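You operate a simulated robot arm through the tools that you are given. There is no shell and no other tool. Be economical: measure what you need, move in short steps, check, and stop when the job is done.

Carry out the task below with a simulated robot arm. There is one attempt and no reset: what you move stays moved.

TASK
Stack the box marked "unions" from the work table on top of the box labelled "faulty".
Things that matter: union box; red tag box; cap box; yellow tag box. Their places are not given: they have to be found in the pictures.

It is judged by the outcome, as a careful person would: the job done as asked, and still so three seconds after it is handed in. It fails if anything else is knocked over, pushed out of place, dropped, spilled or broken.

THE ROBOT
A 7-joint arm with a two-finger parallel gripper, fixed in place. Base frame: the origin is at the foot of the arm, x ahead of it, y to its left, z up; the work surface is at about z = 0. Lengths are in mm, angles in rad, forces in N, time in s.
With the tool pointing down near the work surface it reaches from about 220 to 580 mm from the base axis. Its first joint turns from -1.152 to 1.152 rad. Payload 2.5 kg.
Tool frame: the origin (TCP) lies between the finger pads and is the grasp point; the fingertips stand 23 mm ahead of it; z points along the fingers, y is the line along which they close. The gripper opens to 94 mm. The fingers are 38 mm wide and 10 mm thick; the gripper's body (54 by 96 mm) begins 39 mm behind the TCP.
Orientation is that of the tool frame in the base frame, as a unit quaternion [w, x, y, z]. With the fingers straight down and closing along the base's y, the tool's x points along the base's -x, its y along +y and its z along -z.

THE INTERFACE
- The arm moves only by the tool move_arm. Its argument "rows" is one flat list of numbers, 7 for each row, row after row: the turn, a rotation vector about the tool's x, y, z in rad, then the shift along the tool's x, y, z in mm, then the opening in per cent of the stroke, from 0 (shut) to 100 (fully open). In form: [wx, wy, wz, dx, dy, dz, claw, wx, wy, wz, dx, dy, dz, claw, ...]. A call has 1 to 12 rows; each row is the pose to reach, as a shift and turn from the pose commanded when the call began, along the tool's axes at that moment. A row lasts 0.2 s, in which the tool goes at most 50 mm and 0.15 rad; a call with a longer step from one row to the next is refused whole, and so is a gripper value outside its range. A pose out of reach is approached as far as the arm can. The call stops where the force on the tool passes 40 N (or 10 N more than at its start, if that is more) or the arm is blocked; 0.2 s more then pass. The fingers move at their own pace (about 108 mm/s each) and stop on an object; they squeeze with about 21 N. The grip force told is the motor's: it shows also when the fingers shut on nothing. Time passes only in rows, and 0.2 s behind the last, so rows that repeat a pose let the fingers close. It gives the time, the measured TCP pose, the force on the tool (base axes), the opening and the grip force at its end, in the units of the frame above (readings bear some noise), and new pictures: "pictures" is both (left out), scene, wrist or none.
- Cameras (640 x 400 px; columns grow to the right, rows downward): "scene" is fixed at [98.1, -405.2, 526]; the picture's right is [0.93, -0.36, 0.00], its down [-0.26, -0.69, -0.67] and it looks along [0.24, 0.63, -0.74] (base axes); focal length 258 px, centre (320, 200). "wrist" rides on the gripper at [-39, 0, -44] in the tool frame; the picture's right is [0.00, -1.00, 0.00], its down [0.97, 0.00, -0.24] and it looks along [0.24, 0.00, 0.97] (tool axes); focal length 218 px, centre (320, 200).
- pixel_to_xyz(camera, pixels): for up to 12 pixels [column, row] of the newest picture of that camera ("zoom" is the newest enlarged one), the place [x, y, z] in the base frame of the surface seen there, good to about 3 mm. No time passes.
- close_up(camera, box): a new picture of the part [left, top, right, bottom] of that camera's present view, enlarged. No time passes.
- sign_off(): hands the job in; it is judged then, once.

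Work in short steps. Measure before you move; look again where a grasp or a placing could have gone wrong, and mend it. You have 60 turns and 120 pictures in all, the two below and enlarged ones among them. Open the gripper and draw the arm clear of the work before you hand the job in, unless the task says otherwise; then end with one line.

The tools are called after "Request:" by a JSON object that holds its "name" and its "arguments". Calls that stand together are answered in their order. move_arm: Moves the arm, as the interface text tells. Its arguments: {"type":"object","properties":{"rows":{"type":"array","items":{"type":"number"}},"pictures":{"type":"string","enum":["both","scene","wrist","none"]}},"required":["rows"]} The other tools are called the same way: pixel_to_xyz (camera, pixels) gives the place of the surface under pixels of a picture; close_up (camera, box) takes an enlarged picture of a part of a camera's view; sign_off () hands the job in.

At the start:

```text
t: 0.0
tcp_pos: [319.7, -37.2, 291.7]
tool_rot: [0.0, -0.001, 1.0, 0.0]
wrist_force: [-0.7, -1.1, -0.7]
grip_width: 93.9
grip_force: 0.1
```

scene: 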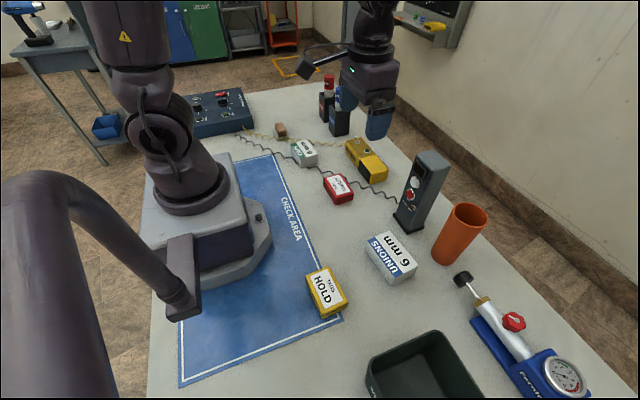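
wrist: 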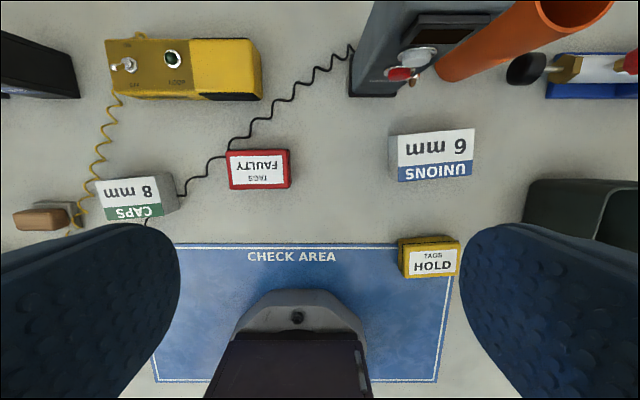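

The union box is at scene (391,258) and wrist (432,153), and the red "faulty" box is at scene (338,189) and wrist (258,169). I'll measure both.

Request:
{"name": "close_up", "arguments": {"camera": "scene", "box": [300, 150, 460, 300]}}

Request:
{"name": "pixel_to_xyz", "arguments": {"camera": "wrist", "pixels": [[398, 136], [474, 130], [472, 160], [399, 167], [399, 180], [471, 176], [229, 154], [288, 152], [290, 181], [231, 184], [231, 189], [291, 187]]}}

Request:
{"name": "pixel_to_xyz", "arguments": {"camera": "scene", "pixels": [[391, 250], [338, 184], [365, 247], [397, 235], [416, 266], [386, 276], [370, 262], [323, 178], [342, 174], [353, 188], [332, 194], [333, 204]]}}

```text
2.67 times, centred on (380, 225) of scene
```

zoom: 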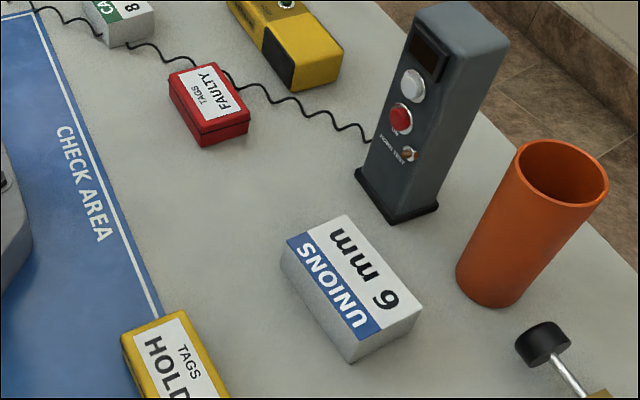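

```text
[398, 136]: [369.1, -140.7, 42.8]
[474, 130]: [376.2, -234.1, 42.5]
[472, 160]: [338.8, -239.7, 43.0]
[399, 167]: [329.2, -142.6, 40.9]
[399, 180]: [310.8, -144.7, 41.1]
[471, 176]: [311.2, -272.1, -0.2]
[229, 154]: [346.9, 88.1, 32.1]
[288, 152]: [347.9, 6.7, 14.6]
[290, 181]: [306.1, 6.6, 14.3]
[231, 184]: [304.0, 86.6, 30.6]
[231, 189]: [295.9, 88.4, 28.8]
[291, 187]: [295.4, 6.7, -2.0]
```

```text
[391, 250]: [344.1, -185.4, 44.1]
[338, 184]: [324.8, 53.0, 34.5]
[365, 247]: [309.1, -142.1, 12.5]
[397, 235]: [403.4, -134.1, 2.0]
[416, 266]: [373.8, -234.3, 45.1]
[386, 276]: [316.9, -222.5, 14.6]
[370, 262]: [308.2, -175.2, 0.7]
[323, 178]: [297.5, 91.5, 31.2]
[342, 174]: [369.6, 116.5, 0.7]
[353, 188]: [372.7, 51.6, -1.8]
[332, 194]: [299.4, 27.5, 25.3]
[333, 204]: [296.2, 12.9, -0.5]
```

Request:
{"name": "close_up", "arguments": {"camera": "wrist", "box": [340, 70, 500, 200]}}

Request:
{"name": "pixel_to_xyz", "arguments": {"camera": "wrist", "pixels": [[400, 138], [471, 132], [469, 158], [468, 172], [401, 178], [350, 96], [392, 96], [233, 155], [285, 153], [287, 184], [234, 186], [258, 170]]}}

Request:
{"name": "close_up", "arguments": {"camera": "wrist", "box": [200, 120, 320, 210]}}

```text
3.08 times, centred on (420, 135) of wrist
```

zoom: 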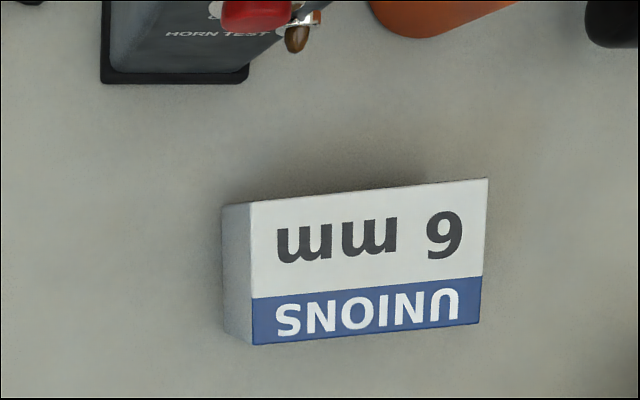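

```text
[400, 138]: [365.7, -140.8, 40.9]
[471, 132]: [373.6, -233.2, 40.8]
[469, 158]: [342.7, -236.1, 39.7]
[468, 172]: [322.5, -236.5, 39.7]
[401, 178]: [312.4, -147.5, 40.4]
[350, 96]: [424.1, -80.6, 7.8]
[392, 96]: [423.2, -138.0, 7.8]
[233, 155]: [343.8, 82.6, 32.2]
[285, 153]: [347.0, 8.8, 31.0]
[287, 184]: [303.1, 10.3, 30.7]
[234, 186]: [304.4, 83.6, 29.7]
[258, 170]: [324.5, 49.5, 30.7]
```

```text
4.44 times, centred on (260, 165) of wrist
```

zoom: 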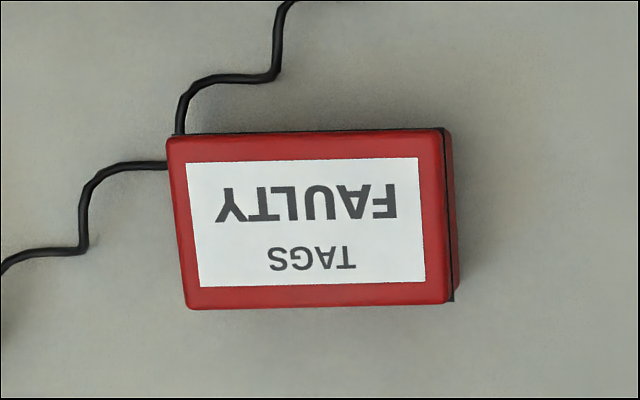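

Union box top: z≈41, centre about (343,-190), 94×60 mm, turned about 0.08 rad. Red box top: z≈31, centre about (324,48), nearly square to the axes. I'll turn the tool 1.49 rad to grip across the short side, and move above the union box at z≈200.

Request:
{"name": "move_arm", "arguments": {"rows": [0, 0, 0.149, -2.3, -15.2, 9.2, 85, 0, 0, 0.298, -4.7, -30.5, 18.4, 85, 0, 0, 0.447, -7, -45.7, 27.5, 85, 0, 0, 0.596, -9.3, -60.9, 36.7, 85, 0, 0, 0.745, -11.7, -76.2, 45.9, 85, 0, 0, 0.894, -14, -91.4, 55, 85, 0, 0, 1.043, -16.3, -106.6, 64.2, 85, 0, 0, 1.192, -18.6, -121.8, 73.4, 85, 0, 0, 1.341, -21, -137, 82.5, 85, 0, 0, 1.49, -23.3, -152.3, 91.7, 85, 0, 0, 1.49, -23.3, -152.3, 91.7, 85]}}

```text
t: 2.4
tcp_pos: [343.1, -190.7, 201.0]
tool_rot: [0.0, 0.679, 0.734, 0.0]
wrist_force: [0.6, -0.6, 0.2]
grip_width: 79.7
grip_force: 0.3
```

scene: 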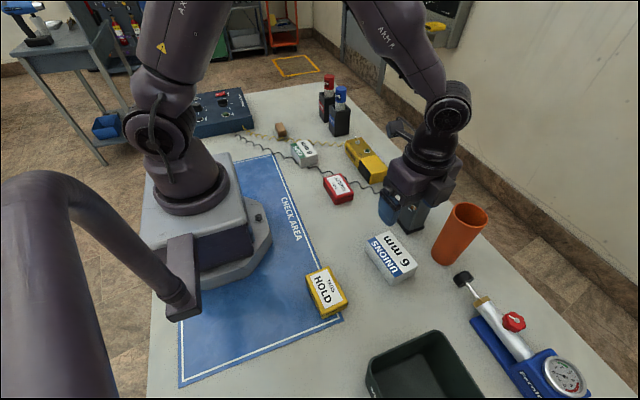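
wrist: 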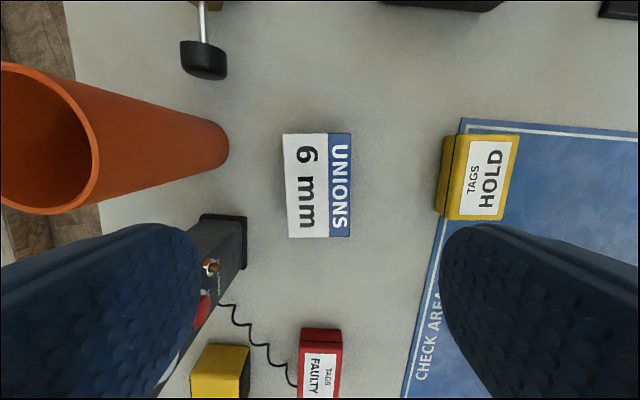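

Now directly above. I'll refine the box edges and check clearance to the orange cup and the device.

Request:
{"name": "pixel_to_xyz", "arguments": {"camera": "wrist", "pixels": [[285, 136], [348, 135], [348, 234], [291, 235], [318, 185], [227, 147], [245, 268], [92, 170], [240, 218]]}}

Request:
{"name": "close_up", "arguments": {"camera": "wrist", "box": [220, 110, 420, 250]}}

Request:
{"name": "pixel_to_xyz", "arguments": {"camera": "scene", "pixels": [[434, 255], [448, 216], [415, 210]]}}

```text
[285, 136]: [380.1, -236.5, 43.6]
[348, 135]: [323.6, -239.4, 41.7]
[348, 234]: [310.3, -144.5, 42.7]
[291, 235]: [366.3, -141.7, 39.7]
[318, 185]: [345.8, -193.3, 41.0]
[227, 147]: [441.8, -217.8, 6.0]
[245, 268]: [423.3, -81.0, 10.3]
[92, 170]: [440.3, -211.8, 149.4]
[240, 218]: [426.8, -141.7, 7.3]
```

```text
2.86 times, centred on (320, 180) of wrist
```

zoom: 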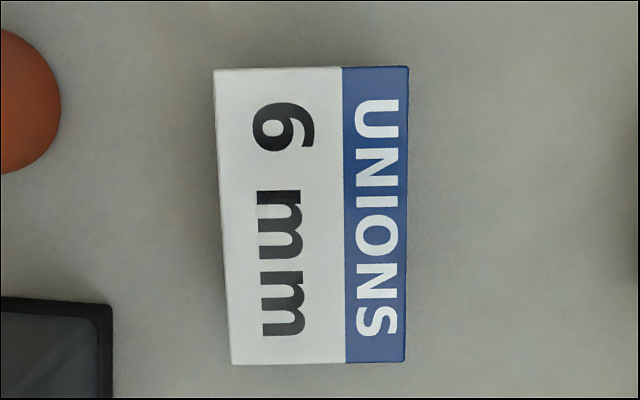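

```text
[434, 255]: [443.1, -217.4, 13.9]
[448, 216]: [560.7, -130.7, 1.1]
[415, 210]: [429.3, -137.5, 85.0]
```

Centre is (345,-190.5) with about 0.02 rad of extra turn; the cup (x≥440) and device (y≥-142) are clear. I'll descend to z≈28.

Request:
{"name": "move_arm", "arguments": {"rows": [0, 0, -0.02, 0, 2, 40, 85, 0, 0, -0.02, 0, 2, 80, 85, 0, 0, -0.02, 0, 2, 115, 85, 0, 0, -0.02, 0, 2, 140, 85, 0, 0, -0.02, 0, 2, 160, 85, 0, 0, -0.02, 0, 2, 173, 85, 0, 0, -0.02, 0, 2, 173, 85]}}

```text
t: 4.0
tcp_pos: [343.4, -189.0, 27.2]
tool_rot: [0.001, 0.67, 0.742, 0.0]
wrist_force: [1.3, -0.4, -0.3]
grip_width: 79.8
grip_force: 0.1
```

scene: 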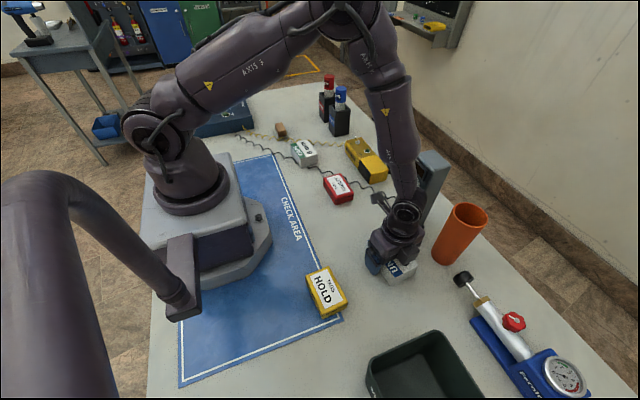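
wrist: 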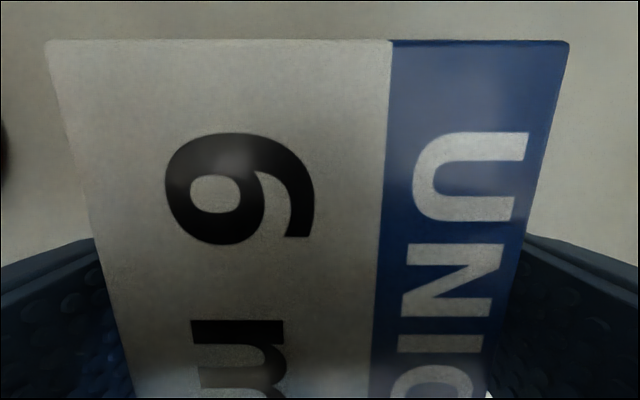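

The box lies squarely between the fingers. Now I'll close and lift it.

Request:
{"name": "move_arm", "arguments": {"rows": [0, 0, 0, 0, 0, 0, 50, 0, 0, 0, 0, 0, 0, 30, 0, 0, 0, 0, 0, 0, 30, 0, 0, 0, 0, 0, -5, 30, 0, 0, 0, 0, 0, -25, 30, 0, 0, 0, 0, 0, -60, 30, 0, 0, 0, 0, 0, -100, 30, 0, 0, 0, 0, 0, -100, 30]}}

```text
t: 5.8
tcp_pos: [341.2, -188.9, 125.1]
tool_rot: [0.0, 0.67, 0.742, 0.0]
wrist_force: [-0.1, -0.4, -2.4]
grip_width: 61.8
grip_force: 20.7
```

scene: 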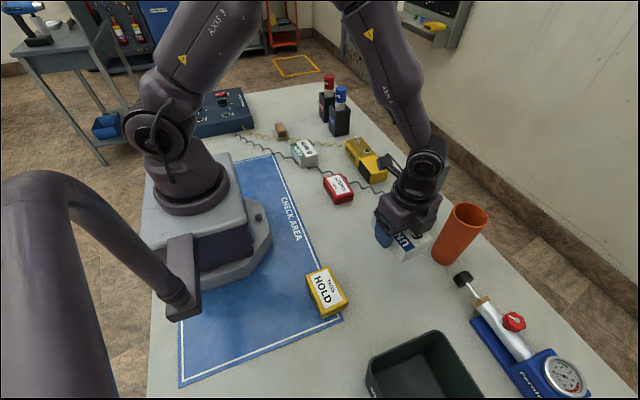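
wrist: 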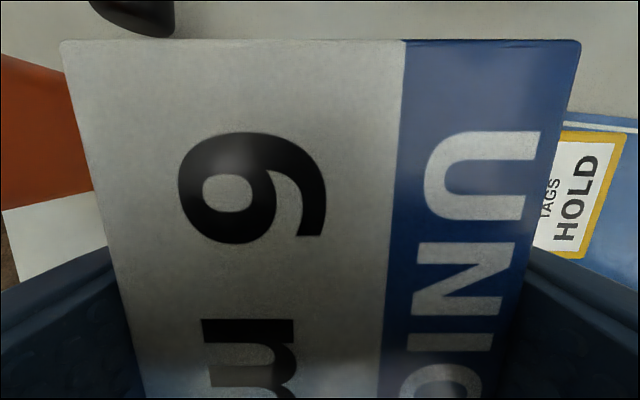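

The grip is firm (61.8 mm, 20.7 N) and the box has lifted. I'll carry it to above the red box at about (324,49), turning 0.10 rad to line it up.

Request:
{"name": "move_arm", "arguments": {"rows": [0, 0, 0.01, 15, 0, 0, 30, 0, 0, 0.02, 45, 1, 0, 30, 0, 0, 0.03, 75, 2, 0, 30, 0, 0, 0.04, 105, 3, 0, 30, 0, 0, 0.06, 140, 4, 0, 30, 0, 0, 0.08, 175, 5, 0, 30, 0, 0, 0.1, 205, 6, 0, 30, 0, 0, 0.1, 228, 7, 0, 30, 0, 0, 0.1, 238.7, 7, 0, 30, 0, 0, 0.1, 238.7, 7, 0, 30, 0, 0, 0.1, 238.7, 7, 0, 30]}}

Request:
{"name": "close_up", "arguments": {"camera": "scene", "box": [270, 110, 430, 220]}}

```text
t: 8.2
tcp_pos: [325.6, 47.6, 125.9]
tool_rot: [0.0, 0.706, 0.708, 0.0]
wrist_force: [0.2, -0.6, -3.3]
grip_width: 62.0
grip_force: 21.0
```

scene: 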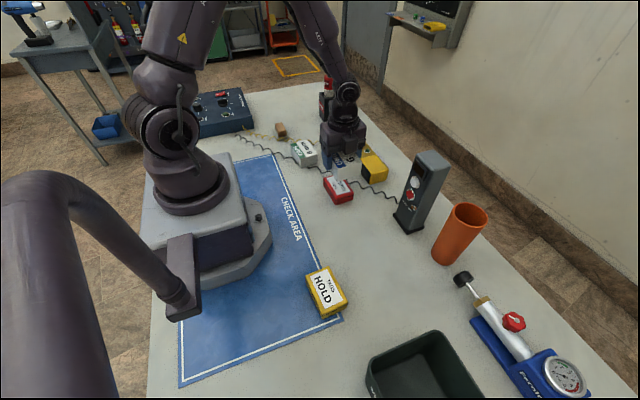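
wrist: 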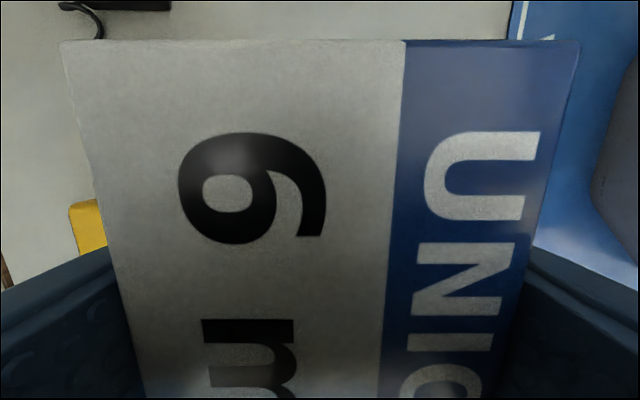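

```text
3.64 times, centred on (350, 165) of scene
```

zoom: 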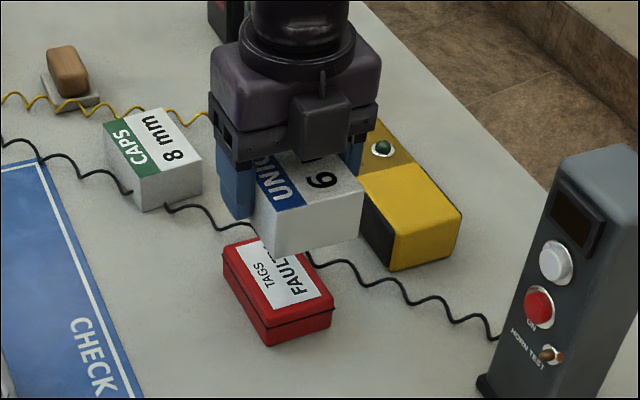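

Alignment is good: box centre about (325.6,46) against (324,48). I'll lower with a 2 mm correction to just above contact (expected TCP z≈59).

Request:
{"name": "move_arm", "arguments": {"rows": [0, 0, 0, 2, -1, 15, 30, 0, 0, 0, 2, -1, 35, 30, 0, 0, 0, 2, -1, 52, 30, 0, 0, 0, 2, -1, 60, 30, 0, 0, 0, 2, -1, 63, 30, 0, 0, 0, 2, -1, 63, 30], "pictures": "scene"}}

Request:
{"name": "close_up", "arguments": {"camera": "scene", "box": [290, 130, 400, 220]}}

```text
t: 9.6
tcp_pos: [325.4, 49.4, 63.5]
tool_rot: [0.0, 0.706, 0.708, 0.0]
wrist_force: [0.8, 0.1, -2.8]
grip_width: 61.8
grip_force: 20.6
```

scene: 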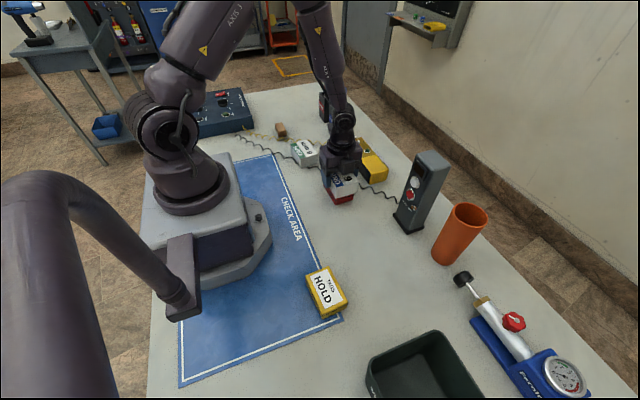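

```text
4.44 times, centred on (345, 175) of scene
```

zoom: 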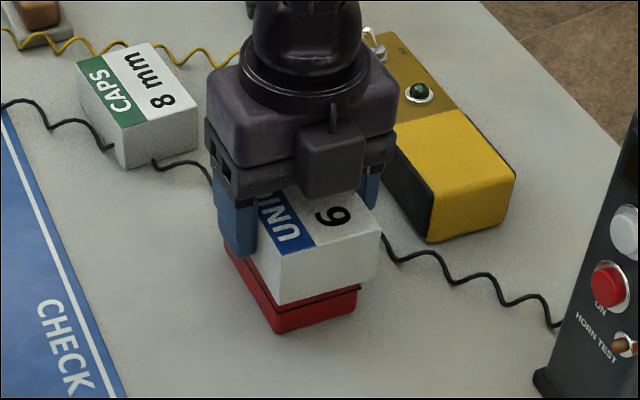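

Aligned and close to contact, with the box slightly toward +x. I'll shift 2.5 mm in −x and lower in small steps until it touches.

Request:
{"name": "move_arm", "arguments": {"rows": [0, 0, 0, 0, -2.5, 0, 30, 0, 0, 0, 0, -2.5, 1, 30, 0, 0, 0, 0, -2.5, 2, 30, 0, 0, 0, 0, -2.5, 3, 30, 0, 0, 0, 0, -2.5, 4, 30, 0, 0, 0, 0, -2.5, 4, 30], "pictures": "none"}}

Request:
{"name": "close_up", "arguments": {"camera": "scene", "box": [310, 150, 380, 215]}}

```text
t: 11.0
tcp_pos: [323.1, 51.5, 60.9]
tool_rot: [0.0, 0.707, 0.708, 0.0]
wrist_force: [-0.1, -0.9, -2.8]
grip_width: 61.6
grip_force: 21.1
```

```text
6.15 times, centred on (345, 182) of scene
```

zoom: 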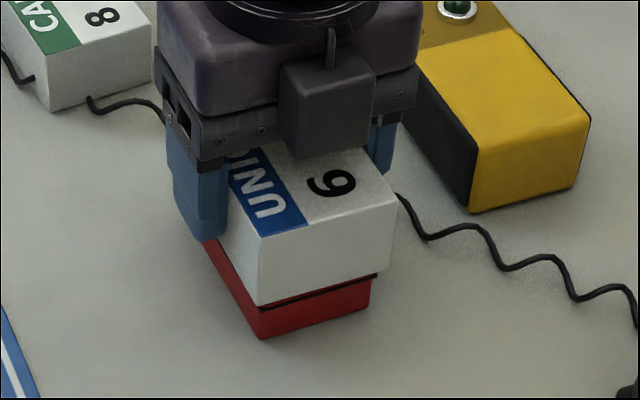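

No contact yet (force unchanged). I'll keep lowering gently.

Request:
{"name": "move_arm", "arguments": {"rows": [0, 0, 0, -1, 0, 0.7, 30, 0, 0, 0, -1, 0, 1.4, 30, 0, 0, 0, -1, 0, 2, 30, 0, 0, 0, -1, 0, 2, 30], "pictures": "none"}}

```text
t: 12.0
tcp_pos: [324.4, 50.4, 57.0]
tool_rot: [0.001, 0.707, 0.708, 0.0]
wrist_force: [-1.9, -1.8, 16.8]
grip_width: 61.7
grip_force: 21.6
```

Contact made (16.8 N upward). I'll ease the pressure, open, wait, and look.

Request:
{"name": "move_arm", "arguments": {"rows": [0, 0, 0, 0, 0, -0.8, 30, 0, 0, 0, 0, 0, -0.8, 72, 0, 0, 0, 0, 0, -0.8, 85, 0, 0, 0, 0, 0, -0.8, 85], "pictures": "none"}}

Request:
{"name": "close_up", "arguments": {"camera": "scene", "box": [310, 150, 380, 215]}}

```text
t: 13.0
tcp_pos: [323.9, 49.3, 59.1]
tool_rot: [-0.001, 0.706, 0.708, 0.0]
wrist_force: [-0.1, 0.2, 0.2]
grip_width: 79.9
grip_force: 0.0
```

```text
6.15 times, centred on (345, 182) of scene
```

zoom: 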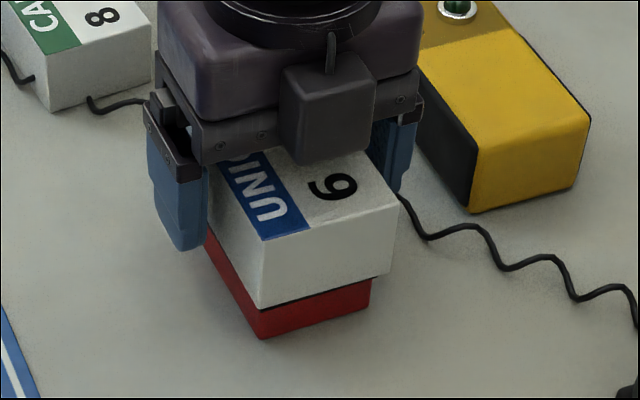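

The box is free and resting on the red one. I'll rise straight up.

Request:
{"name": "move_arm", "arguments": {"rows": [0, 0, 0, 0, 0, -10, 85, 0, 0, 0, 0, 0, -30, 85, 0, 0, 0, 0, 0, -65, 85, 0, 0, 0, 0, 0, -105, 85, 0, 0, 0, 0, 0, -145, 85, 0, 0, 0, -30, 0, -180, 85, 0, 0, 0, -60, 0, -200, 85, 0, 0, 0, -60, 0, -200, 85]}}

Request:
{"name": "close_up", "arguments": {"camera": "scene", "box": [290, 130, 400, 220]}}

```text
t: 14.8
tcp_pos: [322.2, -10.2, 262.8]
tool_rot: [0.0, 0.706, 0.708, 0.0]
wrist_force: [-0.1, 0.2, -1.0]
grip_width: 79.8
grip_force: 0.0
```

scene: 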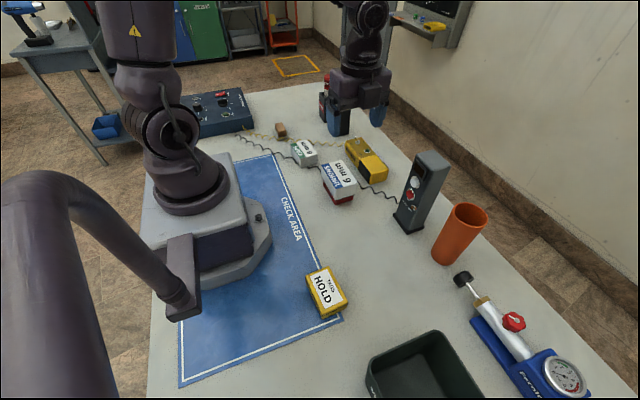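
wrist: 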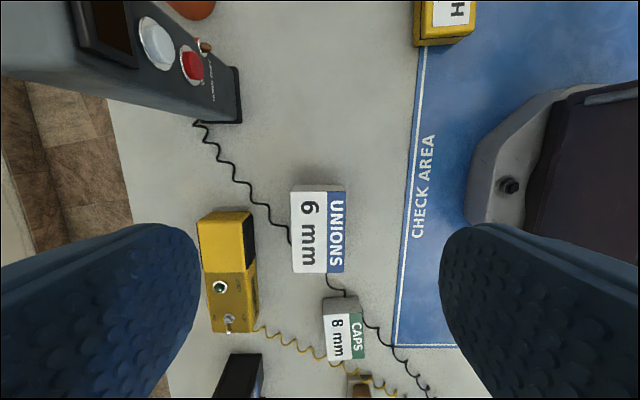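

```text
4.44 times, centred on (345, 175) of scene
```

zoom: 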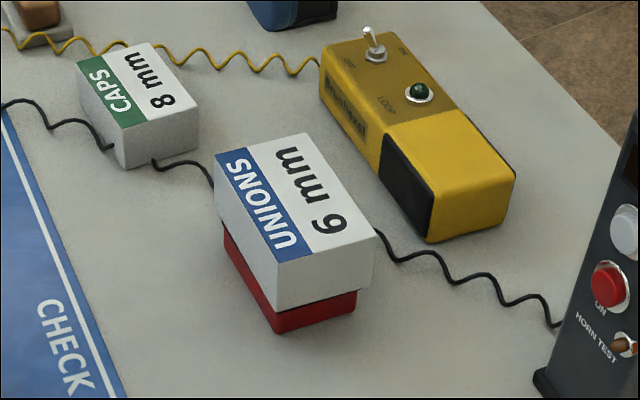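

The unions box sits level and centred on the red "faulty" box, nothing else has moved, and the arm is clear.

Request:
{"name": "sign_off", "arguments": {}}

```text
The job is handed in.
```

The "unions" box is now stacked on the red "faulty" box; the last pictures show it level, with nothing else moved and the open gripper clear of the work.
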